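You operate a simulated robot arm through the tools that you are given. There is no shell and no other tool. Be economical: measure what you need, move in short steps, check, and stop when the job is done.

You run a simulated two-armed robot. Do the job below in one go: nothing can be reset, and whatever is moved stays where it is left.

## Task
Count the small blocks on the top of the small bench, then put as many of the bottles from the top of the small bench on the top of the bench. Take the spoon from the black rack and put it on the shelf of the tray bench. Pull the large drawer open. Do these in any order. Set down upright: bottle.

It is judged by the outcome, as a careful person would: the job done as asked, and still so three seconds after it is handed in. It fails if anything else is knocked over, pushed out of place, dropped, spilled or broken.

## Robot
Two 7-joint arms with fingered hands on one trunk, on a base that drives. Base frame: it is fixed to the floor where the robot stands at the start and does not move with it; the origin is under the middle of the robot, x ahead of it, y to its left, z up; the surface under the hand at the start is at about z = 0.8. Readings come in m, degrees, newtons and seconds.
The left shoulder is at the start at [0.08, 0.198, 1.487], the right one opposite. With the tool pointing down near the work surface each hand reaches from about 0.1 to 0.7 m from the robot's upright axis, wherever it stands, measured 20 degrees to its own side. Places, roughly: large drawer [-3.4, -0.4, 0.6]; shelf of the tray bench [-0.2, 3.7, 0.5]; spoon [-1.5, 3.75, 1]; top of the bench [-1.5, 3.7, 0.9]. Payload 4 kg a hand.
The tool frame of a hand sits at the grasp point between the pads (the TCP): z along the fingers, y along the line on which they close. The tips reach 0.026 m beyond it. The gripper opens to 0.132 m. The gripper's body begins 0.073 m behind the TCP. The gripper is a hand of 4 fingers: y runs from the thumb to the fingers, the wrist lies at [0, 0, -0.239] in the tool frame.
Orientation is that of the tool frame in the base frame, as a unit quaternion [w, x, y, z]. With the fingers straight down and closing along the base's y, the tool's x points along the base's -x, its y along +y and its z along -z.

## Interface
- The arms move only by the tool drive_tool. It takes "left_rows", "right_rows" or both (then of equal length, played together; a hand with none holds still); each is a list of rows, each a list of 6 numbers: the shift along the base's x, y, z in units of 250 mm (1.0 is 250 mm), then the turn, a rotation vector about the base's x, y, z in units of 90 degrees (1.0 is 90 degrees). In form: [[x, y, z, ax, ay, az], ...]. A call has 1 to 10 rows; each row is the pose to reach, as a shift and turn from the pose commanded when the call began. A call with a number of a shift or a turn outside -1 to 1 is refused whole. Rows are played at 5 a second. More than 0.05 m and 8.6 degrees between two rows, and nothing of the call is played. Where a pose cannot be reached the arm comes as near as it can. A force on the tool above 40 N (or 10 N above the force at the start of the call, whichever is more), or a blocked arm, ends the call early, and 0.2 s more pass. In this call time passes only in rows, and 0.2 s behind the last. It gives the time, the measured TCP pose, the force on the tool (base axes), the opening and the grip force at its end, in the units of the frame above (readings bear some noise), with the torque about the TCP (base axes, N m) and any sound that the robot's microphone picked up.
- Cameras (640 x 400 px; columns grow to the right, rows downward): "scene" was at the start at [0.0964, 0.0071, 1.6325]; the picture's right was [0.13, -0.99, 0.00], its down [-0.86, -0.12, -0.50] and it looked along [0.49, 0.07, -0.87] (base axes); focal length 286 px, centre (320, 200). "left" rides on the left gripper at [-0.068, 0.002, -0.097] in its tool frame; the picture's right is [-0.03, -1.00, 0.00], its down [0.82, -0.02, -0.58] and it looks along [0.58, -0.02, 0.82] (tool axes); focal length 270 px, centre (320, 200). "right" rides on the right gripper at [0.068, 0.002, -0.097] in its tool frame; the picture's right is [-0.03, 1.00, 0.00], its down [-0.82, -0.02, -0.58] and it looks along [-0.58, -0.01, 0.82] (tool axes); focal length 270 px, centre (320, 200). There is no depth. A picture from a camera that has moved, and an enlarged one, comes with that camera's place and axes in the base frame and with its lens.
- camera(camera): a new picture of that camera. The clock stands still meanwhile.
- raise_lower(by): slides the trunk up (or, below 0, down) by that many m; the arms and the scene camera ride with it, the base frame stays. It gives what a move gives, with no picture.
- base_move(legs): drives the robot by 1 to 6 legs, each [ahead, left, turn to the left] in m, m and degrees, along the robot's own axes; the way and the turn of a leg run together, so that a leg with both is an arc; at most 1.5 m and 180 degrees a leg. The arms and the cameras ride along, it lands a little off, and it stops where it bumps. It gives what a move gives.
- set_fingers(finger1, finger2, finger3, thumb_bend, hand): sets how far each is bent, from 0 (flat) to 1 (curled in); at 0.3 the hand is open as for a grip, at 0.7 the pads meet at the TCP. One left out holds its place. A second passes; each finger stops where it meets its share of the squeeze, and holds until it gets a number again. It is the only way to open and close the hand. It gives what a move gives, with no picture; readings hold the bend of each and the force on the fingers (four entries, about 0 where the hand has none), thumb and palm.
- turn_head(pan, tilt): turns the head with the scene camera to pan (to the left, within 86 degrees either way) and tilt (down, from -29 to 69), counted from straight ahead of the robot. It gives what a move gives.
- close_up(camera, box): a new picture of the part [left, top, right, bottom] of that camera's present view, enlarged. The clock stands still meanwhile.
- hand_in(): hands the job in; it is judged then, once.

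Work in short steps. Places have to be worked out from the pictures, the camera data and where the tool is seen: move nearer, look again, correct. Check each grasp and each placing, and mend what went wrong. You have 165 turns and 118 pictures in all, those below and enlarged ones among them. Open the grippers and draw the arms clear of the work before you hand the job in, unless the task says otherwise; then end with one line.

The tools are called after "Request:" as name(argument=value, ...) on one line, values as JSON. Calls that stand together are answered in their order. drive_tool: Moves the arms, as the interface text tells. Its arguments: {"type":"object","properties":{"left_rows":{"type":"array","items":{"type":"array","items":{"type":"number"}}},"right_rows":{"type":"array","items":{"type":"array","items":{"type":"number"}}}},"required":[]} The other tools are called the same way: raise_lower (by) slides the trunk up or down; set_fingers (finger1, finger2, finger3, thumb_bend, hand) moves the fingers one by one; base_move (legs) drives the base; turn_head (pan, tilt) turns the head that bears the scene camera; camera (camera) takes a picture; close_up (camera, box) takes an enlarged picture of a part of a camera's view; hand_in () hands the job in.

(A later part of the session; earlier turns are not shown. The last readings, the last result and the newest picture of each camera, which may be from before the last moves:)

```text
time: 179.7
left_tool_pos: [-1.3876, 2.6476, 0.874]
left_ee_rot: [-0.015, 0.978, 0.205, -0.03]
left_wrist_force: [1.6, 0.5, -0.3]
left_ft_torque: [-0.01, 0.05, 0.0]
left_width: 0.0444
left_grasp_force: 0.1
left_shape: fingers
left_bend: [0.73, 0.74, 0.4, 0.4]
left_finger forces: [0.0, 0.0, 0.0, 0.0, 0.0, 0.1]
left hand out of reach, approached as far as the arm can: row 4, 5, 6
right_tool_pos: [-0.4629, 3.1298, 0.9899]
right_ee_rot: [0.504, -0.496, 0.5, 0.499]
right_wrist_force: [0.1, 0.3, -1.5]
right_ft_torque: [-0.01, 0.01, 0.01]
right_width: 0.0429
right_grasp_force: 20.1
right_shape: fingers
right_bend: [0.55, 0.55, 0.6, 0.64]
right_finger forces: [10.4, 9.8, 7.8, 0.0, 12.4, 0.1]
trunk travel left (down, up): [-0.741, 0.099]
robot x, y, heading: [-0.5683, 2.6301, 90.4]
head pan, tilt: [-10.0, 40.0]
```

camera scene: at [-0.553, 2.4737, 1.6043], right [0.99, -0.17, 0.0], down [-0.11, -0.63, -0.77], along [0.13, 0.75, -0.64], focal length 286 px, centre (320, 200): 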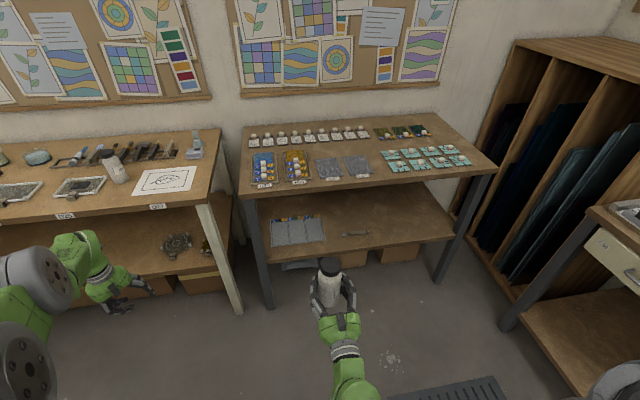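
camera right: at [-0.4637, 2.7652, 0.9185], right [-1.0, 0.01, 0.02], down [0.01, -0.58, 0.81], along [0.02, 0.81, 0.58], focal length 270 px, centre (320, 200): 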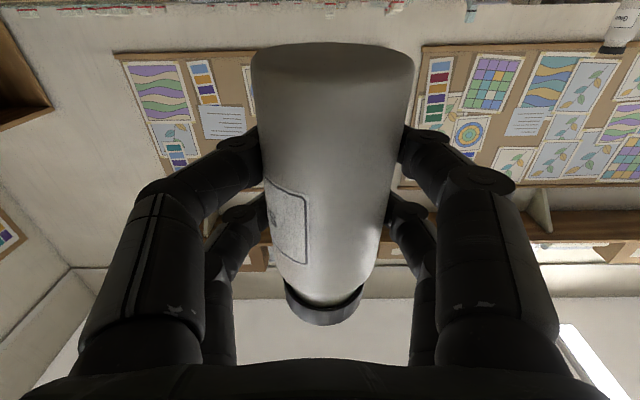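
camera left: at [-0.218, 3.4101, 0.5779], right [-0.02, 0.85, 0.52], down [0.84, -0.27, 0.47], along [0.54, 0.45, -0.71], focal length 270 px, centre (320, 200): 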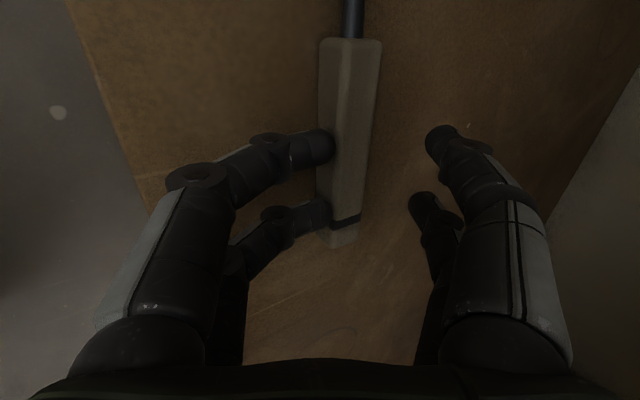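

Left arm is now out to the side. I drive left to line up x≈-1.205 (staying at y≈2.63), then check.

Request:
raise_lower(by=0.03)

Request:
base_move(legs=[[0, 0.735, 0]])

Request:
turn_head(pan=-8, tilt=42)

Request:
camera(camera="scene")

```text
time: 180.5
left_tool_pos: [-1.3891, 2.6488, 0.9036]
left_ee_rot: [-0.015, 0.978, 0.204, -0.031]
left_wrist_force: [0.4, -0.9, 0.0]
left_ft_torque: [-0.01, 0.0, -0.03]
left_width: 0.0441
left_grasp_force: 0.0
left_shape: fingers
left_bend: [0.73, 0.74, 0.4, 0.4]
left_finger forces: [0.0, 0.0, 0.0, 0.0, 0.1, 0.0]
right_tool_pos: [-0.4629, 3.1307, 1.018]
right_ee_rot: [0.505, -0.496, 0.5, 0.499]
right_wrist_force: [0.9, 0.5, -2.1]
right_ft_torque: [0.02, 0.02, -0.02]
right_width: 0.043
right_grasp_force: 20.3
right_shape: fingers
right_bend: [0.55, 0.55, 0.6, 0.64]
right_finger forces: [10.5, 9.8, 7.9, 0.0, 12.2, 0.0]
trunk travel left (down, up): [-0.771, 0.069]
robot x, y, heading: [-0.5673, 2.6307, 90.8]
head pan, tilt: [-10.0, 40.0]
```

```text
time: 184.4
left_tool_pos: [-2.1191, 2.6474, 0.9051]
left_ee_rot: [-0.015, 0.979, 0.203, -0.032]
left_wrist_force: [0.6, 0.5, 0.1]
left_ft_torque: [0.01, -0.02, 0.01]
left_width: 0.0441
left_grasp_force: 0.0
left_shape: fingers
left_bend: [0.73, 0.74, 0.4, 0.4]
left_finger forces: [0.0, 0.0, 0.0, 0.0, 0.0, 0.0]
right_tool_pos: [-1.1924, 3.124, 1.0181]
right_ee_rot: [0.506, -0.494, 0.5, 0.5]
right_wrist_force: [0.1, -0.2, -1.6]
right_ft_torque: [-0.03, -0.05, -0.01]
right_width: 0.0428
right_grasp_force: 20.5
right_shape: fingers
right_bend: [0.55, 0.55, 0.6, 0.64]
right_finger forces: [10.6, 9.8, 7.8, 0.1, 12.3, 0.0]
trunk travel left (down, up): [-0.771, 0.069]
robot x, y, heading: [-1.2989, 2.6246, 90.2]
head pan, tilt: [-10.0, 40.0]
```

```text
time: 185.1
left_tool_pos: [-2.1195, 2.6469, 0.9056]
left_ee_rot: [-0.015, 0.979, 0.203, -0.031]
left_wrist_force: [-0.3, 0.0, 0.6]
left_ft_torque: [0.0, 0.01, -0.01]
left_width: 0.0442
left_grasp_force: 0.0
left_shape: fingers
left_bend: [0.73, 0.74, 0.4, 0.4]
left_finger forces: [0.1, 0.1, 0.0, 0.0, 0.0, 0.1]
right_tool_pos: [-1.1916, 3.1254, 1.0171]
right_ee_rot: [0.506, -0.495, 0.501, 0.498]
right_wrist_force: [1.0, 0.4, -2.6]
right_ft_torque: [-0.02, 0.02, -0.01]
right_width: 0.0431
right_grasp_force: 20.4
right_shape: fingers
right_bend: [0.55, 0.55, 0.6, 0.64]
right_finger forces: [10.5, 9.8, 7.8, 0.0, 12.3, 0.0]
trunk travel left (down, up): [-0.771, 0.069]
robot x, y, heading: [-1.2999, 2.6271, 90.3]
head pan, tilt: [-8.0, 42.0]
```

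```text
40 pictures are left
camera scene: at [-1.288, 2.737, 1.6314], right [0.99, -0.13, 0.0], down [-0.09, -0.66, -0.74], along [0.1, 0.74, -0.67], focal length 286 px, centre (320, 200)
```

scene: 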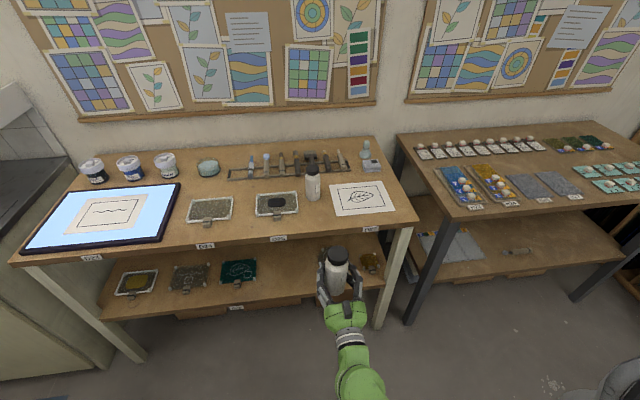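

Lined up. I drive forward 0.29 (1 cm left) and look from the scene camera.

Request:
base_move(legs=[[0.27, 0.012, 0]])

Request:
turn_head(pan=-8, tilt=50)

Request:
camera(camera="scene")

```text
time: 187.0
left_tool_pos: [-2.1318, 2.9184, 0.9043]
left_ee_rot: [-0.016, 0.979, 0.2, -0.032]
left_wrist_force: [0.3, 0.0, -0.2]
left_ft_torque: [0.03, 0.0, 0.03]
left_width: 0.0444
left_grasp_force: 0.1
left_shape: fingers
left_bend: [0.73, 0.74, 0.4, 0.4]
left_finger forces: [0.0, 0.0, 0.0, 0.1, 0.1, 0.0]
right_tool_pos: [-1.2038, 3.392, 1.0187]
right_ee_rot: [0.507, -0.494, 0.501, 0.498]
right_wrist_force: [0.3, -0.3, -1.4]
right_ft_torque: [-0.03, 0.01, 0.01]
right_width: 0.0427
right_grasp_force: 20.0
right_shape: fingers
right_bend: [0.55, 0.55, 0.6, 0.64]
right_finger forces: [10.4, 9.7, 7.9, 0.0, 12.3, 0.0]
trunk travel left (down, up): [-0.771, 0.069]
robot x, y, heading: [-1.3115, 2.8944, 90.3]
head pan, tilt: [-8.0, 42.0]
```

```text
time: 187.7
left_tool_pos: [-2.1325, 2.9196, 0.9042]
left_ee_rot: [-0.015, 0.979, 0.201, -0.03]
left_wrist_force: [0.8, -0.1, 0.0]
left_ft_torque: [0.01, 0.0, 0.0]
left_width: 0.0444
left_grasp_force: 0.1
left_shape: fingers
left_bend: [0.73, 0.74, 0.4, 0.4]
left_finger forces: [0.1, 0.0, 0.0, 0.0, 0.0, 0.0]
right_tool_pos: [-1.2036, 3.3956, 1.0174]
right_ee_rot: [0.505, -0.496, 0.502, 0.498]
right_wrist_force: [0.4, 0.1, -0.7]
right_ft_torque: [0.0, 0.01, 0.03]
right_width: 0.0429
right_grasp_force: 19.8
right_shape: fingers
right_bend: [0.55, 0.55, 0.6, 0.64]
right_finger forces: [10.6, 9.8, 7.8, 0.1, 12.3, 0.0]
trunk travel left (down, up): [-0.771, 0.069]
robot x, y, heading: [-1.3166, 2.8953, 90.2]
head pan, tilt: [-8.0, 50.0]
```

```text
39 pictures are left
camera scene: at [-1.3017, 2.9995, 1.6202], right [0.99, -0.14, 0.0], down [-0.11, -0.76, -0.64], along [0.09, 0.64, -0.77], focal length 286 px, centre (320, 200)
```

scene: 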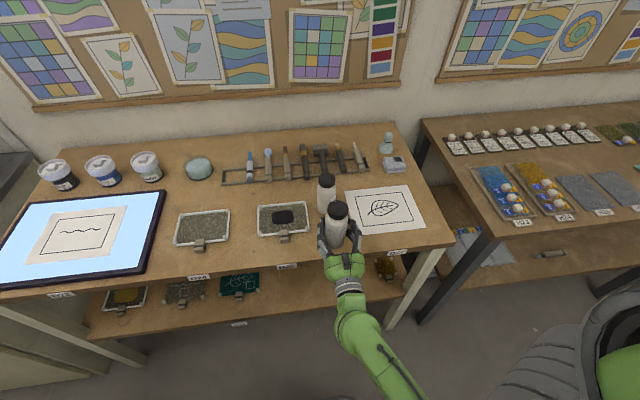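

Request:
drive_tool(right_rows=[[0, 0.1, 0, 0, 0, 0], [0, 0.2, 0, 0, 0, 0], [0, 0.2, -0.1, 0, 0, 0], [0, 0.2, -0.19, 0, 0, 0]])

Request:
drive_tool(right_rows=[[0, 0, -0.012, 0, 0, 0], [0, 0, -0.024, 0, 0, 0], [0, 0, -0.036, 0, 0, 0]])

Request:
camera(camera="right")

```text
time: 188.7
left_tool_pos: [-2.1321, 2.921, 0.9037]
left_ee_rot: [-0.016, 0.979, 0.201, -0.03]
left_wrist_force: [-0.3, 0.7, -0.5]
left_ft_torque: [-0.02, 0.0, 0.0]
left_width: 0.0445
left_grasp_force: 0.1
left_shape: fingers
left_bend: [0.73, 0.74, 0.4, 0.4]
left_finger forces: [0.0, 0.0, 0.0, 0.0, 0.0, 0.0]
right_tool_pos: [-1.202, 3.4461, 0.9956]
right_ee_rot: [0.506, -0.495, 0.501, 0.497]
right_wrist_force: [1.2, -0.6, -1.7]
right_ft_torque: [-0.04, 0.0, 0.0]
right_width: 0.043
right_grasp_force: 19.9
right_shape: fingers
right_bend: [0.55, 0.55, 0.6, 0.64]
right_finger forces: [10.4, 9.7, 7.8, 0.0, 12.3, 0.1]
right hand out of reach, approached as far as the arm can: row 4
trunk travel left (down, up): [-0.771, 0.069]
robot x, y, heading: [-1.3138, 2.8947, 90.0]
head pan, tilt: [-8.0, 50.0]
```

```text
time: 189.5
left_tool_pos: [-2.1329, 2.9204, 0.9052]
left_ee_rot: [-0.015, 0.979, 0.199, -0.031]
left_wrist_force: [0.0, 0.0, -0.4]
left_ft_torque: [-0.01, -0.01, -0.02]
left_width: 0.0446
left_grasp_force: 0.0
left_shape: fingers
left_bend: [0.73, 0.74, 0.4, 0.4]
left_finger forces: [0.1, 0.0, 0.1, 0.1, 0.0, 0.1]
right_tool_pos: [-1.2021, 3.4465, 0.9966]
right_ee_rot: [0.507, -0.494, 0.502, 0.497]
right_wrist_force: [0.0, -0.1, -1.2]
right_ft_torque: [-0.01, -0.01, 0.01]
right_width: 0.0426
right_grasp_force: 20.2
right_shape: fingers
right_bend: [0.55, 0.55, 0.6, 0.64]
right_finger forces: [10.5, 9.8, 7.8, 0.1, 12.3, 0.0]
right hand out of reach, approached as far as the arm can: row 2, 3
trunk travel left (down, up): [-0.771, 0.069]
robot x, y, heading: [-1.3107, 2.8938, 90.2]
head pan, tilt: [-8.0, 50.0]
```

```text
38 pictures are left
camera right: at [-1.2058, 3.3493, 0.9267], right [-1.0, 0.02, 0.02], down [0.01, -0.58, 0.81], along [0.03, 0.81, 0.58], focal length 270 px, centre (320, 200)
```

right: 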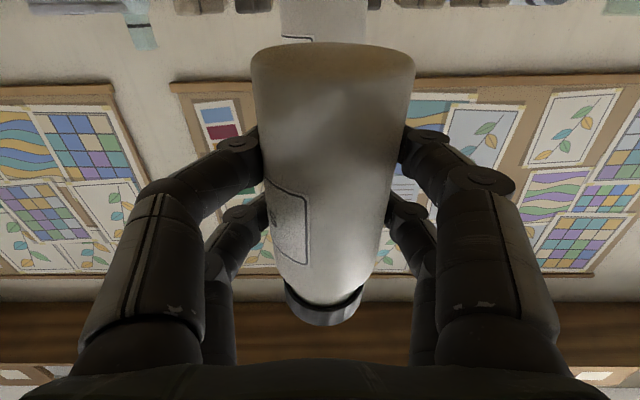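

The arm cannot go lower here; I lower by the trunk instead, in small steps.

Request:
raise_lower(by=-0.03)

Request:
raise_lower(by=-0.004)

Request:
raise_lower(by=-0.004)

```text
time: 190.2
left_tool_pos: [-2.1323, 2.9207, 0.8751]
left_ee_rot: [-0.015, 0.979, 0.201, -0.031]
left_wrist_force: [0.2, -0.4, 0.4]
left_ft_torque: [-0.01, 0.02, 0.02]
left_width: 0.0442
left_grasp_force: 0.1
left_shape: fingers
left_bend: [0.73, 0.74, 0.4, 0.4]
left_finger forces: [0.1, 0.0, 0.0, 0.1, 0.1, 0.1]
right_tool_pos: [-1.202, 3.4457, 0.9658]
right_ee_rot: [0.506, -0.495, 0.501, 0.498]
right_wrist_force: [0.3, -0.2, -1.3]
right_ft_torque: [-0.04, -0.02, 0.02]
right_width: 0.043
right_grasp_force: 21.0
right_shape: fingers
right_bend: [0.55, 0.55, 0.6, 0.64]
right_finger forces: [10.6, 9.6, 7.8, 0.0, 12.3, 0.0]
trunk travel left (down, up): [-0.741, 0.099]
robot x, y, heading: [-1.3094, 2.8915, 89.9]
head pan, tilt: [-8.0, 50.0]
```

```text
time: 190.8
left_tool_pos: [-2.1332, 2.9223, 0.8701]
left_ee_rot: [-0.013, 0.979, 0.2, -0.031]
left_wrist_force: [0.8, 0.2, 0.0]
left_ft_torque: [-0.04, 0.03, 0.02]
left_width: 0.0446
left_grasp_force: 0.0
left_shape: fingers
left_bend: [0.73, 0.74, 0.4, 0.4]
left_finger forces: [0.1, 0.0, 0.1, 0.0, 0.1, 0.1]
right_tool_pos: [-1.2025, 3.4462, 0.9619]
right_ee_rot: [0.506, -0.495, 0.501, 0.498]
right_wrist_force: [-0.1, 0.2, -2.6]
right_ft_torque: [-0.02, 0.01, -0.02]
right_width: 0.0428
right_grasp_force: 20.5
right_shape: fingers
right_bend: [0.55, 0.55, 0.6, 0.64]
right_finger forces: [10.5, 9.6, 7.9, 0.1, 12.2, 0.0]
trunk travel left (down, up): [-0.737, 0.103]
robot x, y, heading: [-1.3149, 2.892, 90.1]
head pan, tilt: [-8.0, 50.0]
```

```text
time: 191.3
left_tool_pos: [-2.1324, 2.9216, 0.8663]
left_ee_rot: [-0.013, 0.979, 0.201, -0.031]
left_wrist_force: [0.2, 0.0, -0.2]
left_ft_torque: [-0.02, 0.0, 0.01]
left_width: 0.0444
left_grasp_force: 0.0
left_shape: fingers
left_bend: [0.73, 0.74, 0.4, 0.4]
left_finger forces: [0.0, 0.1, 0.0, 0.1, 0.0, 0.0]
right_tool_pos: [-1.2038, 3.4455, 0.958]
right_ee_rot: [0.507, -0.494, 0.502, 0.497]
right_wrist_force: [-0.2, -1.2, -1.6]
right_ft_torque: [-0.03, -0.03, -0.01]
right_width: 0.0429
right_grasp_force: 20.3
right_shape: fingers
right_bend: [0.55, 0.55, 0.6, 0.64]
right_finger forces: [10.4, 9.9, 7.8, 0.1, 12.4, 0.1]
trunk travel left (down, up): [-0.733, 0.107]
robot x, y, heading: [-1.3153, 2.8964, 89.8]
head pan, tilt: [-8.0, 50.0]
```

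Request:
raise_lower(by=-0.003)

Request:
raise_lower(by=-0.003)

Request:
close_up(camera="scene", box=[260, 160, 420, 260])

```text
time: 191.8
left_tool_pos: [-2.1319, 2.9195, 0.8621]
left_ee_rot: [-0.015, 0.979, 0.2, -0.031]
left_wrist_force: [-0.2, -0.1, -0.5]
left_ft_torque: [0.03, -0.01, 0.01]
left_width: 0.0444
left_grasp_force: 0.1
left_shape: fingers
left_bend: [0.73, 0.74, 0.4, 0.4]
left_finger forces: [0.0, 0.0, 0.0, 0.0, 0.0, 0.1]
right_tool_pos: [-1.2017, 3.4448, 0.957]
right_ee_rot: [0.508, -0.493, 0.501, 0.497]
right_wrist_force: [-0.4, -0.4, 7.2]
right_ft_torque: [0.2, -0.13, 0.0]
right_width: 0.043
right_grasp_force: 20.4
right_shape: fingers
right_bend: [0.55, 0.55, 0.6, 0.64]
right_finger forces: [10.4, 10.4, 7.5, 0.0, 12.8, 0.0]
trunk travel left (down, up): [-0.73, 0.11]
robot x, y, heading: [-1.31, 2.8961, 89.9]
head pan, tilt: [-8.0, 50.0]
```

```text
time: 192.3
left_tool_pos: [-2.133, 2.9193, 0.859]
left_ee_rot: [-0.015, 0.979, 0.201, -0.03]
left_wrist_force: [0.7, 0.5, 0.3]
left_ft_torque: [-0.01, 0.01, 0.01]
left_width: 0.0446
left_grasp_force: 0.1
left_shape: fingers
left_bend: [0.73, 0.74, 0.4, 0.4]
left_finger forces: [0.0, 0.1, 0.1, 0.0, 0.0, 0.0]
right_tool_pos: [-1.2033, 3.4449, 0.9551]
right_ee_rot: [0.508, -0.493, 0.499, 0.499]
right_wrist_force: [-2.0, -0.6, 16.9]
right_ft_torque: [0.38, -0.18, 0.07]
right_width: 0.043
right_grasp_force: 20.0
right_shape: fingers
right_bend: [0.55, 0.55, 0.61, 0.64]
right_finger forces: [10.7, 10.2, 7.2, 0.0, 12.2, 0.0]
trunk travel left (down, up): [-0.727, 0.113]
robot x, y, heading: [-1.3133, 2.8931, 89.8]
head pan, tilt: [-8.0, 50.0]
```

```text
4.00 times, centred on (340, 210) of scene
camera zoom: at [-1.3032, 2.9973, 1.5765], right [0.99, -0.14, 0.0], down [-0.11, -0.76, -0.64], along [0.09, 0.64, -0.76], focal length 1142 px, centre (240, 160)
```

zoom: 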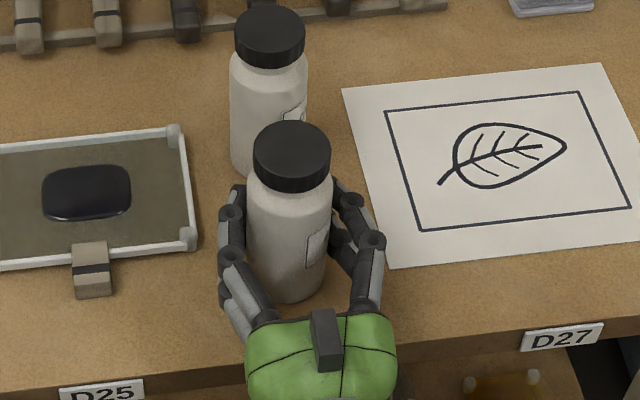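

Firm contact (bottle standing upright beside the first, clear of paper). I relieve 2 mm and open moderately.

Request:
raise_lower(by=0.002)

Request:
set_fingers(hand="right", finger1=0.45, finger2=0.45, finger3=0.45, thumb_bend=0.45)

Request:
close_up(camera="scene", box=[260, 160, 420, 260])

```text
time: 192.8
left_tool_pos: [-2.1337, 2.9189, 0.862]
left_ee_rot: [-0.015, 0.979, 0.2, -0.031]
left_wrist_force: [0.2, 0.6, -0.7]
left_ft_torque: [0.05, -0.04, 0.02]
left_width: 0.0442
left_grasp_force: 0.0
left_shape: fingers
left_bend: [0.73, 0.74, 0.4, 0.4]
left_finger forces: [0.1, 0.1, 0.0, 0.0, 0.0, 0.0]
right_tool_pos: [-1.2018, 3.4454, 0.9555]
right_ee_rot: [0.507, -0.494, 0.501, 0.497]
right_wrist_force: [-2.6, 1.2, 14.5]
right_ft_torque: [0.36, -0.21, 0.08]
right_width: 0.0428
right_grasp_force: 20.7
right_shape: fingers
right_bend: [0.54, 0.55, 0.61, 0.64]
right_finger forces: [11.2, 10.6, 7.1, 0.0, 12.4, 0.1]
trunk travel left (down, up): [-0.729, 0.111]
robot x, y, heading: [-1.3132, 2.8944, 90.0]
head pan, tilt: [-8.0, 50.0]
```

```text
time: 193.8
left_tool_pos: [-2.1323, 2.9218, 0.8614]
left_ee_rot: [-0.014, 0.979, 0.2, -0.03]
left_wrist_force: [-0.4, 0.6, 0.3]
left_ft_torque: [0.01, -0.01, -0.02]
left_width: 0.0443
left_grasp_force: 0.0
left_shape: fingers
left_bend: [0.73, 0.74, 0.4, 0.4]
left_finger forces: [0.0, 0.0, 0.0, 0.0, 0.1, 0.1]
right_tool_pos: [-1.2011, 3.4464, 0.9524]
right_ee_rot: [0.506, -0.495, 0.502, 0.497]
right_wrist_force: [-0.1, 0.0, 0.6]
right_ft_torque: [0.02, 0.02, -0.02]
right_width: 0.0821
right_grasp_force: 0.0
right_shape: fingers
right_bend: [0.45, 0.45, 0.45, 0.45]
right_finger forces: [0.0, 0.1, 0.1, 0.0, 0.0, 0.1]
trunk travel left (down, up): [-0.729, 0.111]
robot x, y, heading: [-1.3141, 2.8956, 89.9]
head pan, tilt: [-8.0, 50.0]
```

```text
4.00 times, centred on (340, 210) of scene
camera zoom: at [-1.3015, 3.0004, 1.5781], right [0.99, -0.14, 0.0], down [-0.11, -0.76, -0.64], along [0.09, 0.64, -0.77], focal length 1142 px, centre (240, 160)
```

zoom: 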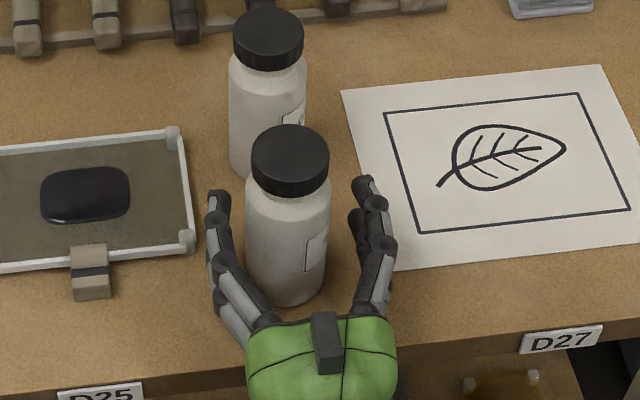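

The bottle stands free. I withdraw the hand straight back with the arm.

Request:
drive_tool(right_rows=[[0, -0.1, 0, 0, 0, 0], [0, -0.2, 0, 0, 0, 0], [0, -0.3, 0, 0, 0, 0], [0, -0.4, 0, 0, 0, 0]])

Request:
camera(camera="scene")

```text
time: 194.8
left_tool_pos: [-2.131, 2.9192, 0.8615]
left_ee_rot: [-0.015, 0.979, 0.2, -0.031]
left_wrist_force: [-0.2, 0.1, 0.1]
left_ft_torque: [0.0, -0.04, 0.01]
left_width: 0.0443
left_grasp_force: 0.1
left_shape: fingers
left_bend: [0.73, 0.74, 0.4, 0.4]
left_finger forces: [0.1, 0.0, 0.1, 0.1, 0.0, 0.1]
right_tool_pos: [-1.2035, 3.3556, 0.9679]
right_ee_rot: [0.506, -0.495, 0.502, 0.497]
right_wrist_force: [0.4, -0.3, -0.1]
right_ft_torque: [-0.04, 0.03, -0.02]
right_width: 0.0821
right_grasp_force: 0.1
right_shape: fingers
right_bend: [0.45, 0.45, 0.45, 0.45]
right_finger forces: [0.0, 0.1, 0.1, 0.0, 0.1, 0.0]
right hand out of reach, approached as far as the arm can: row 2, 3, 4
trunk travel left (down, up): [-0.729, 0.111]
robot x, y, heading: [-1.3165, 2.8957, 89.9]
head pan, tilt: [-8.0, 50.0]
```

```text
35 pictures are left
camera scene: at [-1.3014, 2.999, 1.5782], right [0.99, -0.14, 0.0], down [-0.11, -0.76, -0.64], along [0.09, 0.64, -0.77], focal length 286 px, centre (320, 200)
```

scene: 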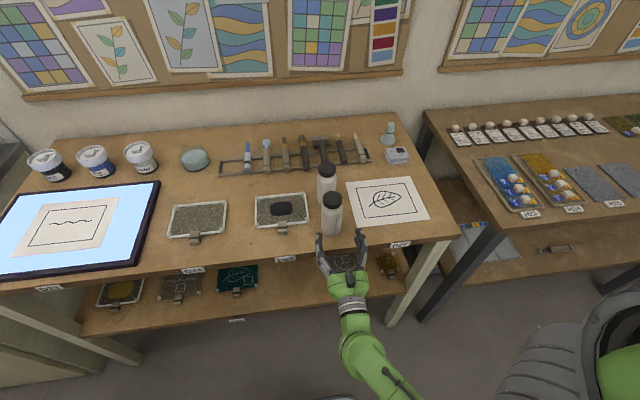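

Both bottles stand upright. I back off and move right into the aisle, well clear in front of the benches.

Request:
base_move(legs=[[-0.2, 0, 0], [0, -0.75, 0]])

Request:
turn_head(pan=15, tilt=35)

Request:
camera(camera="scene")

```text
time: 200.1
left_tool_pos: [-1.3867, 2.7198, 0.8612]
left_ee_rot: [-0.014, 0.979, 0.203, -0.031]
left_wrist_force: [-0.2, 0.6, -0.4]
left_ft_torque: [-0.02, -0.03, 0.0]
left_width: 0.0446
left_grasp_force: 0.0
left_shape: fingers
left_bend: [0.73, 0.74, 0.4, 0.4]
left_finger forces: [0.0, 0.1, 0.1, 0.0, 0.0, 0.0]
right_tool_pos: [-0.4602, 3.1593, 0.967]
right_ee_rot: [0.505, -0.496, 0.501, 0.498]
right_wrist_force: [0.6, -0.3, -0.6]
right_ft_torque: [0.04, -0.04, -0.01]
right_width: 0.0824
right_grasp_force: 0.0
right_shape: fingers
right_bend: [0.45, 0.45, 0.45, 0.45]
right_finger forces: [0.1, 0.0, 0.0, 0.1, 0.1, 0.1]
trunk travel left (down, up): [-0.729, 0.111]
robot x, y, heading: [-0.5682, 2.6997, 90.4]
head pan, tilt: [-8.0, 50.0]
```

```text
time: 200.9
left_tool_pos: [-1.3868, 2.7209, 0.8629]
left_ee_rot: [-0.015, 0.979, 0.203, -0.03]
left_wrist_force: [0.3, -0.5, -0.2]
left_ft_torque: [-0.01, 0.01, 0.01]
left_width: 0.0445
left_grasp_force: 0.0
left_shape: fingers
left_bend: [0.73, 0.74, 0.4, 0.4]
left_finger forces: [0.0, 0.0, 0.1, 0.1, 0.0, 0.1]
right_tool_pos: [-0.4579, 3.1596, 0.9678]
right_ee_rot: [0.505, -0.496, 0.501, 0.498]
right_wrist_force: [0.3, -1.3, 0.6]
right_ft_torque: [0.0, 0.03, -0.01]
right_width: 0.0824
right_grasp_force: 0.1
right_shape: fingers
right_bend: [0.45, 0.45, 0.45, 0.45]
right_finger forces: [0.0, 0.0, 0.0, 0.1, 0.1, 0.0]
trunk travel left (down, up): [-0.729, 0.111]
robot x, y, heading: [-0.5663, 2.6999, 90.2]
head pan, tilt: [15.0, 35.0]
```

```text
34 pictures are left
camera scene: at [-0.5898, 2.8119, 1.5999], right [0.96, 0.26, 0.0], down [0.15, -0.55, -0.82], along [-0.22, 0.79, -0.57], focal length 286 px, centre (320, 200)
```

scene: 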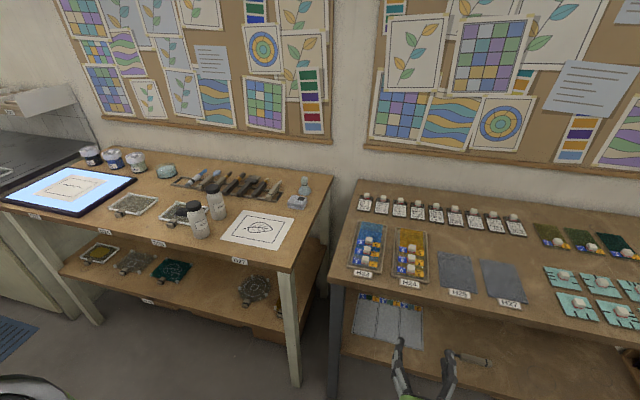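

Everything is in order here. Next the drawer, but first I try to pull in the left arm.

Request:
drive_tool(left_rows=[[0.1, 0.05, 0.15, 0, 0, -0.05], [0.2, 0.1, 0.3, 0, 0, -0.1], [0.3, 0.15, 0.45, 0, 0, -0.15], [0.4, 0.2, 0.6, 0, 0, -0.2], [0.5, 0.25, 0.75, 0, 0, -0.25], [0.6, 0.3, 0.85, 0, 0, -0.3], [0.7, 0.35, 0.95, 0, 0, -0.35]])

Request:
turn_head(pan=60, tilt=40)

Request:
camera(camera="scene")

```text
time: 202.5
left_tool_pos: [-1.2225, 2.8095, 1.0932]
left_ee_rot: [-0.022, 0.997, -0.07, -0.027]
left_wrist_force: [-0.1, 0.6, 0.1]
left_ft_torque: [0.0, 0.01, -0.02]
left_width: 0.0443
left_grasp_force: 0.0
left_shape: fingers
left_bend: [0.73, 0.74, 0.4, 0.4]
left_finger forces: [0.1, 0.0, 0.1, 0.0, 0.0, 0.0]
left hand out of reach, approached as far as the arm can: row 7
right_tool_pos: [-0.4589, 3.1613, 0.9666]
right_ee_rot: [0.506, -0.495, 0.501, 0.498]
right_wrist_force: [-0.1, -0.8, -0.6]
right_ft_torque: [0.03, 0.0, 0.01]
right_width: 0.0824
right_grasp_force: 0.0
right_shape: fingers
right_bend: [0.45, 0.45, 0.45, 0.45]
right_finger forces: [0.0, 0.1, 0.0, 0.0, 0.0, 0.1]
trunk travel left (down, up): [-0.729, 0.111]
robot x, y, heading: [-0.5692, 2.6968, 90.4]
head pan, tilt: [15.0, 35.0]
```

```text
time: 203.7
left_tool_pos: [-1.2223, 2.8082, 1.0936]
left_ee_rot: [-0.022, 0.997, -0.07, -0.026]
left_wrist_force: [0.1, -0.4, 0.7]
left_ft_torque: [0.0, 0.0, -0.01]
left_width: 0.0445
left_grasp_force: 0.1
left_shape: fingers
left_bend: [0.73, 0.74, 0.4, 0.4]
left_finger forces: [0.0, 0.0, 0.1, 0.0, 0.0, 0.0]
right_tool_pos: [-0.459, 3.1604, 0.9672]
right_ee_rot: [0.505, -0.496, 0.501, 0.498]
right_wrist_force: [-0.6, 0.0, -0.1]
right_ft_torque: [0.0, 0.01, -0.02]
right_width: 0.0824
right_grasp_force: 0.2
right_shape: fingers
right_bend: [0.45, 0.45, 0.45, 0.45]
right_finger forces: [0.0, 0.1, 0.1, 0.0, 0.0, 0.0]
trunk travel left (down, up): [-0.729, 0.111]
robot x, y, heading: [-0.5687, 2.6966, 90.4]
head pan, tilt: [60.0, 40.0]
```

```text
33 pictures are left
camera scene: at [-0.6407, 2.7693, 1.5923], right [0.5, 0.87, 0.0], down [0.56, -0.32, -0.77], along [-0.67, 0.38, -0.64], focal length 286 px, centre (320, 200)
```

scene: 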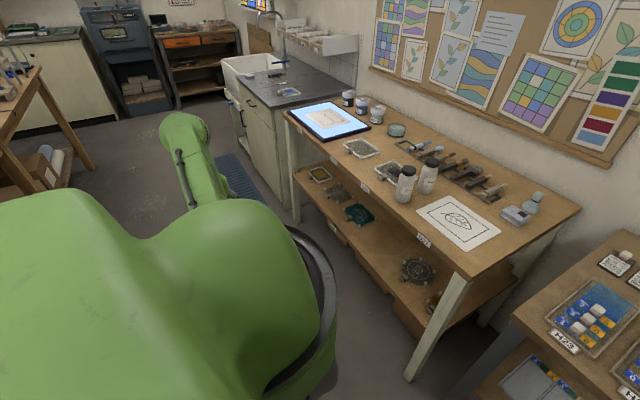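

The arm now bends. I bring the left hand round to the front in a normal posture.

Request:
drive_tool(left_rows=[[0.1, 0.1, 0, 0, 0, -0.07], [0.2, 0.2, 0, 0, 0, -0.14], [0.3, 0.3, 0, 0, 0, -0.21], [0.4, 0.4, 0, 0, 0, -0.28], [0.52, 0.47, 0, 0, 0, -0.35], [0.64, 0.54, 0, 0, 0, -0.42], [0.76, 0.6, 0, 0, 0, -0.49], [0.9, 0.64, 0, 0, 0, -0.56]])

Request:
drive_tool(left_rows=[[0.1, 0.03, -0.03, 0, 0, -0.06], [0.2, 0.06, -0.06, 0, 0, -0.12], [0.3, 0.09, -0.09, 0, 0, -0.18], [0.4, 0.12, -0.12, 0, 0, -0.24], [0.5, 0.12, -0.15, 0, 0, -0.3], [0.6, 0.12, -0.15, 0, 0, -0.34]])

```text
time: 205.6
left_tool_pos: [-1.0121, 3.0219, 1.1137]
left_ee_rot: [-0.077, 0.877, -0.44, -0.177]
left_wrist_force: [0.5, 0.5, -0.4]
left_ft_torque: [0.04, 0.04, 0.02]
left_width: 0.0445
left_grasp_force: 0.1
left_shape: fingers
left_bend: [0.73, 0.74, 0.4, 0.4]
left_finger forces: [0.1, 0.1, 0.1, 0.0, 0.0, 0.0]
left hand out of reach, approached as far as the arm can: row 1, 2, 3, 4, 5, 6, 7, 8
right_tool_pos: [-0.4587, 3.1591, 0.9691]
right_ee_rot: [0.505, -0.496, 0.5, 0.499]
right_wrist_force: [0.6, 0.4, 0.4]
right_ft_torque: [-0.03, 0.0, -0.01]
right_width: 0.0826
right_grasp_force: 0.1
right_shape: fingers
right_bend: [0.45, 0.45, 0.45, 0.45]
right_finger forces: [0.1, 0.0, 0.0, 0.0, 0.1, 0.1]
trunk travel left (down, up): [-0.729, 0.111]
robot x, y, heading: [-0.5705, 2.7002, 90.5]
head pan, tilt: [60.0, 40.0]
stopped in row 8 (left hand): the arm was blocked; the commanded pose is now the measured one
```

```text
time: 206.4
left_tool_pos: [-1.0151, 3.0334, 1.1524]
left_ee_rot: [-0.103, 0.841, -0.466, -0.254]
left_wrist_force: [0.7, 0.4, -0.2]
left_ft_torque: [0.04, 0.03, 0.02]
left_width: 0.0444
left_grasp_force: 0.0
left_shape: fingers
left_bend: [0.73, 0.74, 0.4, 0.4]
left_finger forces: [0.1, 0.0, 0.0, 0.0, 0.0, 0.0]
right_tool_pos: [-0.4599, 3.1587, 0.9695]
right_ee_rot: [0.506, -0.496, 0.5, 0.498]
right_wrist_force: [0.6, -0.2, -0.3]
right_ft_torque: [-0.02, 0.0, 0.0]
right_width: 0.0824
right_grasp_force: 0.1
right_shape: fingers
right_bend: [0.45, 0.45, 0.45, 0.45]
right_finger forces: [0.0, 0.1, 0.0, 0.0, 0.0, 0.1]
trunk travel left (down, up): [-0.729, 0.111]
robot x, y, heading: [-0.5673, 2.6941, 90.4]
head pan, tilt: [60.0, 40.0]
stopped in row 3 (left hand): the arm was blocked; the commanded pose is now the measured one
```

Left arm is blocked from coming further, but compact enough. I back down the aisle (shifted right for clearance from the island) to y≈0.5.

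Request:
base_move(legs=[[-0.3, -0.15, 0], [-1.0, 0, 0], [-0.85, 0, 0]])

Request:
turn_head(pan=84, tilt=20)

Request:
camera(camera="scene")

```text
time: 217.6
left_tool_pos: [-0.8588, 0.858, 1.1465]
left_ee_rot: [-0.101, 0.843, -0.465, -0.251]
left_wrist_force: [-0.5, 0.2, 0.3]
left_ft_torque: [0.0, -0.01, 0.05]
left_width: 0.0446
left_grasp_force: 0.1
left_shape: fingers
left_bend: [0.73, 0.74, 0.4, 0.4]
left_finger forces: [0.1, 0.1, 0.0, 0.0, 0.1, 0.0]
right_tool_pos: [-0.304, 0.9868, 0.9678]
right_ee_rot: [0.505, -0.496, 0.5, 0.498]
right_wrist_force: [0.2, -1.0, 0.4]
right_ft_torque: [-0.01, 0.02, 0.02]
right_width: 0.0825
right_grasp_force: 0.0
right_shape: fingers
right_bend: [0.45, 0.45, 0.45, 0.45]
right_finger forces: [0.1, 0.0, 0.0, 0.0, 0.0, 0.0]
trunk travel left (down, up): [-0.729, 0.111]
robot x, y, heading: [-0.4119, 0.5221, 90.4]
head pan, tilt: [60.0, 40.0]
```

```text
time: 218.4
left_tool_pos: [-0.8597, 0.8563, 1.1478]
left_ee_rot: [-0.102, 0.843, -0.465, -0.252]
left_wrist_force: [0.3, 0.2, -0.3]
left_ft_torque: [0.01, 0.0, 0.0]
left_width: 0.0445
left_grasp_force: 0.1
left_shape: fingers
left_bend: [0.73, 0.74, 0.4, 0.4]
left_finger forces: [0.0, 0.0, 0.0, 0.1, 0.0, 0.0]
right_tool_pos: [-0.3047, 0.9856, 0.9674]
right_ee_rot: [0.504, -0.497, 0.501, 0.498]
right_wrist_force: [-0.8, 0.1, -0.2]
right_ft_torque: [-0.04, 0.01, 0.01]
right_width: 0.0824
right_grasp_force: 0.0
right_shape: fingers
right_bend: [0.45, 0.45, 0.45, 0.45]
right_finger forces: [0.0, 0.0, 0.1, 0.0, 0.0, 0.1]
trunk travel left (down, up): [-0.729, 0.111]
robot x, y, heading: [-0.4136, 0.5229, 90.5]
head pan, tilt: [84.0, 20.0]
```

```text
32 pictures are left
camera scene: at [-0.5046, 0.5616, 1.6235], right [0.1, 1.0, 0.0], down [0.34, -0.03, -0.94], along [-0.93, 0.09, -0.34], focal length 286 px, centre (320, 200)
```

scene: 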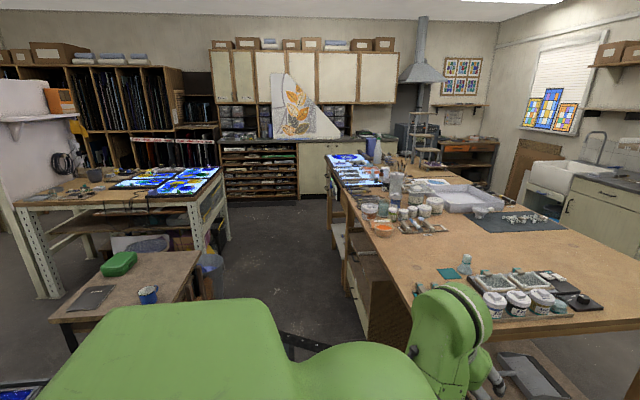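

Request:
close_up(camera="scene", box=[0, 150, 240, 300])

Request:
close_up(camera="scene", box=[200, 130, 440, 280])

```text
2.67 times, centred on (120, 225) of scene
camera zoom: at [-0.5046, 0.5616, 1.6235], right [0.1, 1.0, 0.0], down [0.34, -0.03, -0.94], along [-0.93, 0.09, -0.34], focal length 762 px, centre (853, 133)
```

zoom: 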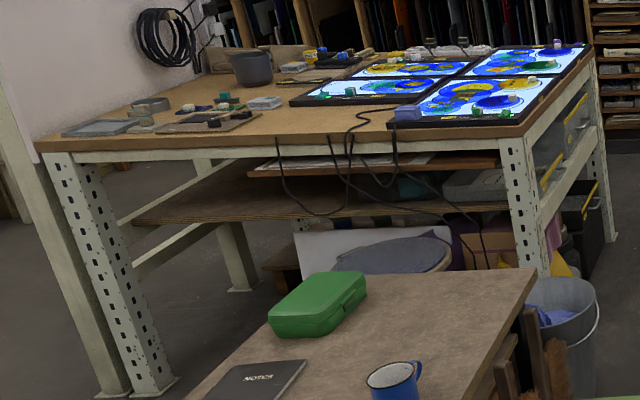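

```text
2.67 times, centred on (320, 205) of scene
camera zoom: at [-0.5046, 0.5616, 1.6235], right [0.1, 1.0, 0.0], down [0.34, -0.03, -0.94], along [-0.93, 0.09, -0.34], focal length 762 px, centre (320, 187)
```

zoom: 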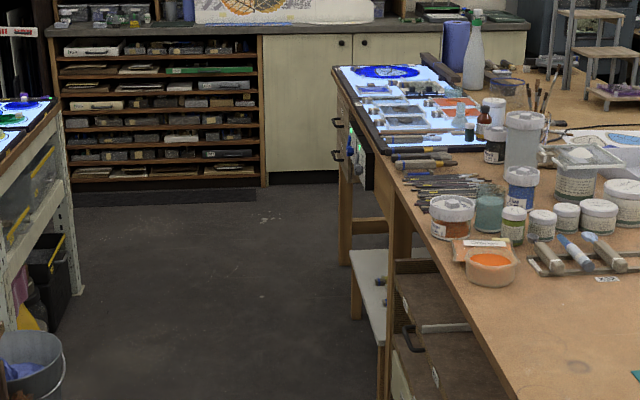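

On the +y side of the light table I see drawers with yellow handles. I turn to heading 180° and drive down the corridor to view them.

Request:
base_move(legs=[[0, 0, 90], [1.4, 0, 0], [0.5, 0, 0]])

Request:
turn_head(pan=45, tilt=35)

Request:
camera(camera="scene")

```text
time: 231.8
left_tool_pos: [-2.6566, 0.0773, 1.1492]
left_ee_rot: [0.106, 0.924, 0.267, -0.252]
left_wrist_force: [-0.9, 0.6, -0.2]
left_ft_torque: [0.0, 0.03, -0.03]
left_width: 0.0444
left_grasp_force: 0.1
left_shape: fingers
left_bend: [0.73, 0.74, 0.4, 0.4]
left_finger forces: [0.0, 0.0, 0.0, 0.0, 0.1, 0.0]
right_tool_pos: [-2.7853, 0.6342, 0.9672]
right_ee_rot: [0.005, -0.704, 0.003, 0.71]
right_wrist_force: [0.2, -1.1, -0.1]
right_ft_torque: [0.01, -0.01, 0.0]
right_width: 0.0825
right_grasp_force: 0.1
right_shape: fingers
right_bend: [0.45, 0.45, 0.45, 0.45]
right_finger forces: [0.1, 0.0, 0.0, 0.0, 0.0, 0.0]
trunk travel left (down, up): [-0.729, 0.111]
robot x, y, heading: [-2.3217, 0.5221, -179.6]
head pan, tilt: [84.0, 20.0]
```

```text
time: 232.9
left_tool_pos: [-2.6574, 0.0778, 1.1489]
left_ee_rot: [0.106, 0.924, 0.268, -0.252]
left_wrist_force: [0.6, 0.7, -0.2]
left_ft_torque: [0.03, -0.02, 0.03]
left_width: 0.0442
left_grasp_force: 0.0
left_shape: fingers
left_bend: [0.73, 0.74, 0.4, 0.4]
left_finger forces: [0.1, 0.1, 0.1, 0.0, 0.1, 0.0]
right_tool_pos: [-2.7871, 0.6331, 0.9679]
right_ee_rot: [0.005, -0.705, 0.003, 0.709]
right_wrist_force: [0.6, -0.2, -0.3]
right_ft_torque: [-0.01, 0.03, 0.02]
right_width: 0.0824
right_grasp_force: 0.0
right_shape: fingers
right_bend: [0.45, 0.45, 0.45, 0.45]
right_finger forces: [0.1, 0.0, 0.0, 0.0, 0.1, 0.0]
trunk travel left (down, up): [-0.729, 0.111]
robot x, y, heading: [-2.326, 0.5234, -179.8]
head pan, tilt: [45.0, 35.0]
```

```text
29 pictures are left
camera scene: at [-2.4166, 0.4609, 1.5998], right [-0.71, 0.7, 0.0], down [0.4, 0.41, -0.82], along [-0.58, -0.58, -0.57], focal length 286 px, centre (320, 200)
```

scene: 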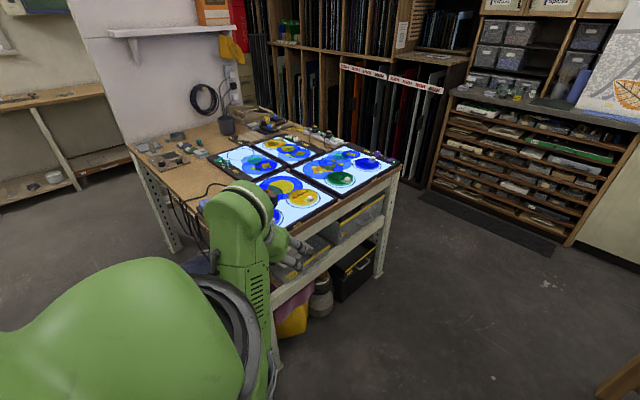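

Request:
close_up(camera="scene", box=[260, 170, 420, 270])

```text
4.00 times, centred on (340, 220) of scene
camera zoom: at [-2.4166, 0.4609, 1.5998], right [-0.71, 0.7, 0.0], down [0.4, 0.41, -0.82], along [-0.58, -0.58, -0.57], focal length 1142 px, centre (240, 120)
```

zoom: 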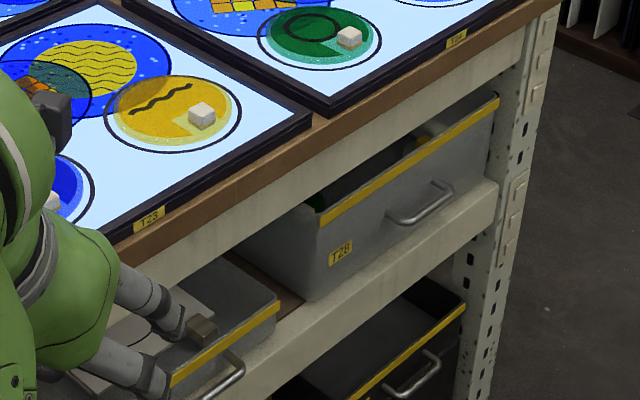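

The large drawer is T26 (gray bin, bar handle at about (-3.41, -0.2, 0.65), pulled toward +y). I drive to x≈-3.30 and turn to face it.

Request:
base_move(legs=[[0.97, 0, 0], [0, 0, 90]])

Request:
turn_head(pan=-8, tilt=50)

Request:
camera(camera="scene")

```text
time: 241.7
left_tool_pos: [-2.8445, 0.1786, 1.1487]
left_ee_rot: [0.251, 0.474, 0.838, -0.105]
left_wrist_force: [0.2, -0.6, -0.6]
left_ft_torque: [0.0, 0.0, 0.03]
left_width: 0.0443
left_grasp_force: 0.0
left_shape: fingers
left_bend: [0.73, 0.74, 0.4, 0.4]
left_finger forces: [0.0, 0.0, 0.0, 0.0, 0.1, 0.0]
right_tool_pos: [-3.4031, 0.0604, 0.9663]
right_ee_rot: [-0.493, -0.505, -0.492, 0.509]
right_wrist_force: [-0.4, 0.1, 0.2]
right_ft_torque: [-0.01, -0.02, 0.02]
right_width: 0.082
right_grasp_force: 0.1
right_shape: fingers
right_bend: [0.45, 0.45, 0.45, 0.45]
right_finger forces: [0.1, 0.0, 0.1, 0.0, 0.0, 0.0]
trunk travel left (down, up): [-0.729, 0.111]
robot x, y, heading: [-3.2873, 0.5186, -90.9]
head pan, tilt: [45.0, 35.0]
```

```text
time: 242.9
left_tool_pos: [-2.8438, 0.1793, 1.1486]
left_ee_rot: [0.252, 0.473, 0.838, -0.105]
left_wrist_force: [0.5, 0.3, -1.6]
left_ft_torque: [0.01, -0.05, 0.01]
left_width: 0.0442
left_grasp_force: 0.1
left_shape: fingers
left_bend: [0.73, 0.74, 0.4, 0.4]
left_finger forces: [0.0, 0.0, 0.1, 0.1, 0.0, 0.0]
right_tool_pos: [-3.4017, 0.0605, 0.9686]
right_ee_rot: [-0.493, -0.505, -0.492, 0.51]
right_wrist_force: [-0.2, -0.3, 0.0]
right_ft_torque: [0.04, -0.01, -0.01]
right_width: 0.0823
right_grasp_force: 0.0
right_shape: fingers
right_bend: [0.45, 0.45, 0.45, 0.45]
right_finger forces: [0.1, 0.1, 0.1, 0.1, 0.1, 0.0]
trunk travel left (down, up): [-0.729, 0.111]
robot x, y, heading: [-3.2871, 0.5154, -91.0]
head pan, tilt: [-8.0, 50.0]
```

```text
27 pictures are left
camera scene: at [-3.2966, 0.4118, 1.5781], right [-0.99, 0.15, 0.0], down [0.12, 0.76, -0.64], along [-0.1, -0.64, -0.77], focal length 286 px, centre (320, 200)
```

scene: 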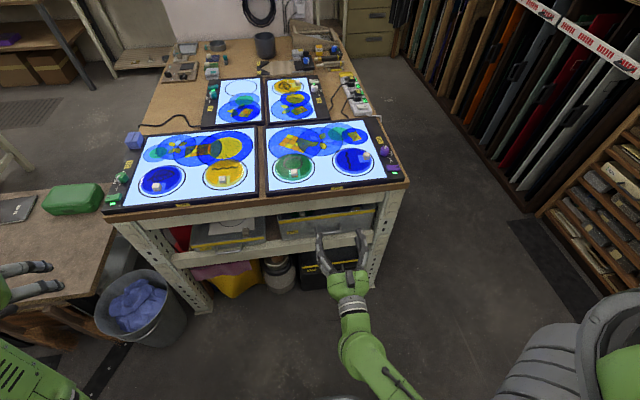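

Drawer T26 is right ahead. I roll the right hand about its pointing axis so the fingers close vertically on the bar; first half to test feasibility.

Request:
drive_tool(right_rows=[[0, 0, -0.03, 0, 0.09, 0], [0, 0, -0.06, 0, 0.18, 0], [0, 0, -0.09, 0, 0.27, 0], [0, 0, -0.12, 0, 0.36, 0], [0, 0, -0.15, 0, 0.45, 0], [0, 0, -0.18, 0, 0.5, 0]])

```text
time: 244.3
left_tool_pos: [-2.8441, 0.178, 1.1473]
left_ee_rot: [0.252, 0.472, 0.838, -0.105]
left_wrist_force: [0.7, -0.1, 0.7]
left_ft_torque: [0.0, 0.0, -0.01]
left_width: 0.0443
left_grasp_force: 0.0
left_shape: fingers
left_bend: [0.73, 0.74, 0.4, 0.4]
left_finger forces: [0.1, 0.0, 0.0, 0.0, 0.1, 0.1]
right_tool_pos: [-3.4029, 0.0603, 0.9217]
right_ee_rot: [-0.267, -0.271, -0.642, 0.665]
right_wrist_force: [-0.4, -0.4, 0.5]
right_ft_torque: [0.02, 0.0, -0.04]
right_width: 0.0825
right_grasp_force: 0.1
right_shape: fingers
right_bend: [0.45, 0.45, 0.45, 0.45]
right_finger forces: [0.0, 0.0, 0.0, 0.0, 0.0, 0.1]
trunk travel left (down, up): [-0.729, 0.111]
robot x, y, heading: [-3.2863, 0.5192, -91.0]
head pan, tilt: [-8.0, 50.0]
```

Works; I finish the roll and lower the trunk to handle height.

Request:
drive_tool(right_rows=[[0, 0, 0, 0, 0.09, 0], [0, 0, 0, 0, 0.18, 0], [0, 0, 0, 0, 0.27, 0], [0, 0, 0, 0, 0.36, 0], [0, 0, 0, 0, 0.45, 0], [0, 0, 0, 0, 0.5, 0]])

Request:
raise_lower(by=-0.24)

Request:
camera(camera="right")

Request:
camera(camera="scene")

```text
time: 245.7
left_tool_pos: [-2.8437, 0.1787, 1.1487]
left_ee_rot: [0.251, 0.473, 0.838, -0.106]
left_wrist_force: [-0.1, -0.7, 0.0]
left_ft_torque: [0.02, 0.04, 0.02]
left_width: 0.0445
left_grasp_force: 0.1
left_shape: fingers
left_bend: [0.73, 0.74, 0.4, 0.4]
left_finger forces: [0.0, 0.0, 0.1, 0.0, 0.0, 0.0]
right_tool_pos: [-3.4014, 0.0609, 0.9221]
right_ee_rot: [-0.001, 0.005, -0.696, 0.718]
right_wrist_force: [0.0, -0.3, -0.3]
right_ft_torque: [-0.02, 0.01, -0.01]
right_width: 0.0821
right_grasp_force: 0.0
right_shape: fingers
right_bend: [0.45, 0.45, 0.45, 0.45]
right_finger forces: [0.0, 0.0, 0.0, 0.1, 0.0, 0.1]
trunk travel left (down, up): [-0.729, 0.111]
robot x, y, heading: [-3.2859, 0.5209, -90.7]
head pan, tilt: [-8.0, 50.0]
```

```text
time: 248.2
left_tool_pos: [-2.8439, 0.1735, 0.906]
left_ee_rot: [0.251, 0.473, 0.839, -0.102]
left_wrist_force: [-0.6, 0.2, 0.4]
left_ft_torque: [-0.03, 0.01, 0.0]
left_width: 0.0441
left_grasp_force: 0.0
left_shape: fingers
left_bend: [0.73, 0.74, 0.4, 0.4]
left_finger forces: [0.1, 0.1, 0.0, 0.1, 0.1, 0.0]
right_tool_pos: [-3.4033, 0.0568, 0.679]
right_ee_rot: [-0.001, 0.003, -0.697, 0.717]
right_wrist_force: [0.2, 1.3, 0.2]
right_ft_torque: [-0.02, -0.01, 0.02]
right_width: 0.0823
right_grasp_force: 0.0
right_shape: fingers
right_bend: [0.45, 0.45, 0.45, 0.45]
right_finger forces: [0.0, 0.0, 0.0, 0.0, 0.1, 0.0]
trunk travel left (down, up): [-0.489, 0.351]
robot x, y, heading: [-3.2842, 0.521, -90.9]
head pan, tilt: [-8.0, 50.0]
```

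```text
26 pictures are left
camera right: at [-3.4728, 0.153, 0.6736], right [0.02, -0.03, -1.0], down [0.81, 0.58, 0.0], along [0.58, -0.81, 0.03], focal length 270 px, centre (320, 200)
```

right: 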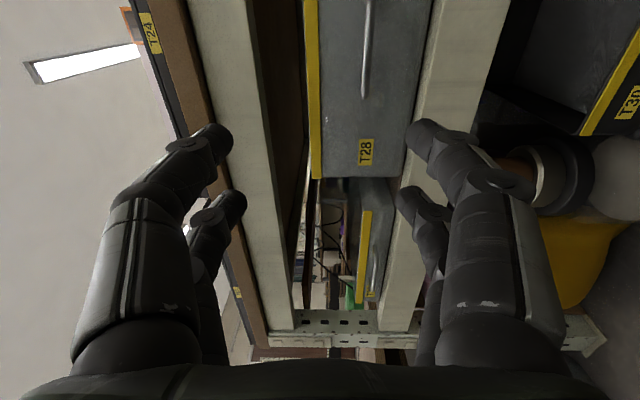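

```text
25 pictures are left
camera scene: at [-3.2973, 0.4041, 1.3363], right [-0.99, 0.15, 0.0], down [0.12, 0.76, -0.64], along [-0.1, -0.63, -0.77], focal length 286 px, centre (320, 200)
```

scene: 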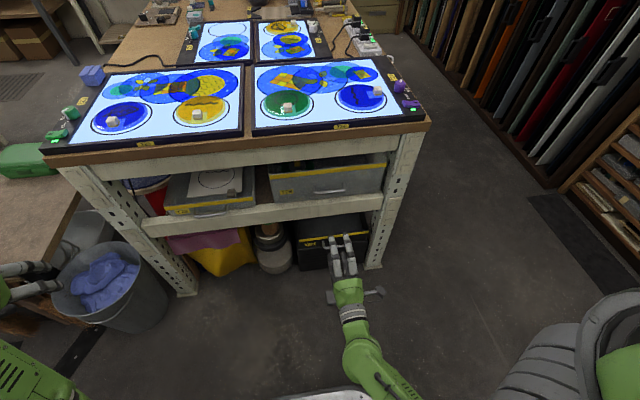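

Request:
close_up(camera="scene", box=[250, 140, 410, 240])

```text
4.00 times, centred on (330, 190) of scene
camera zoom: at [-3.2973, 0.4041, 1.3363], right [-0.99, 0.15, 0.0], down [0.12, 0.76, -0.64], along [-0.1, -0.63, -0.77], focal length 1142 px, centre (280, 240)
```

zoom: 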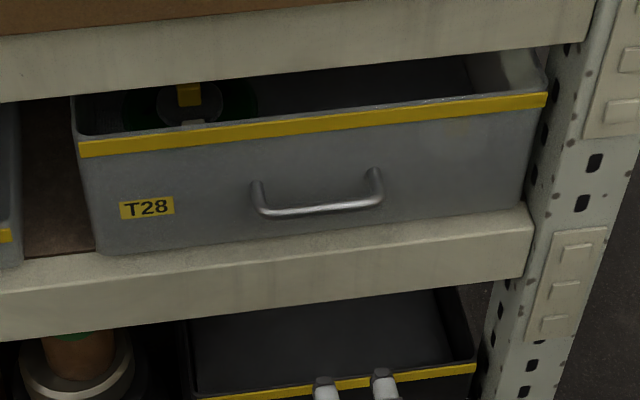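

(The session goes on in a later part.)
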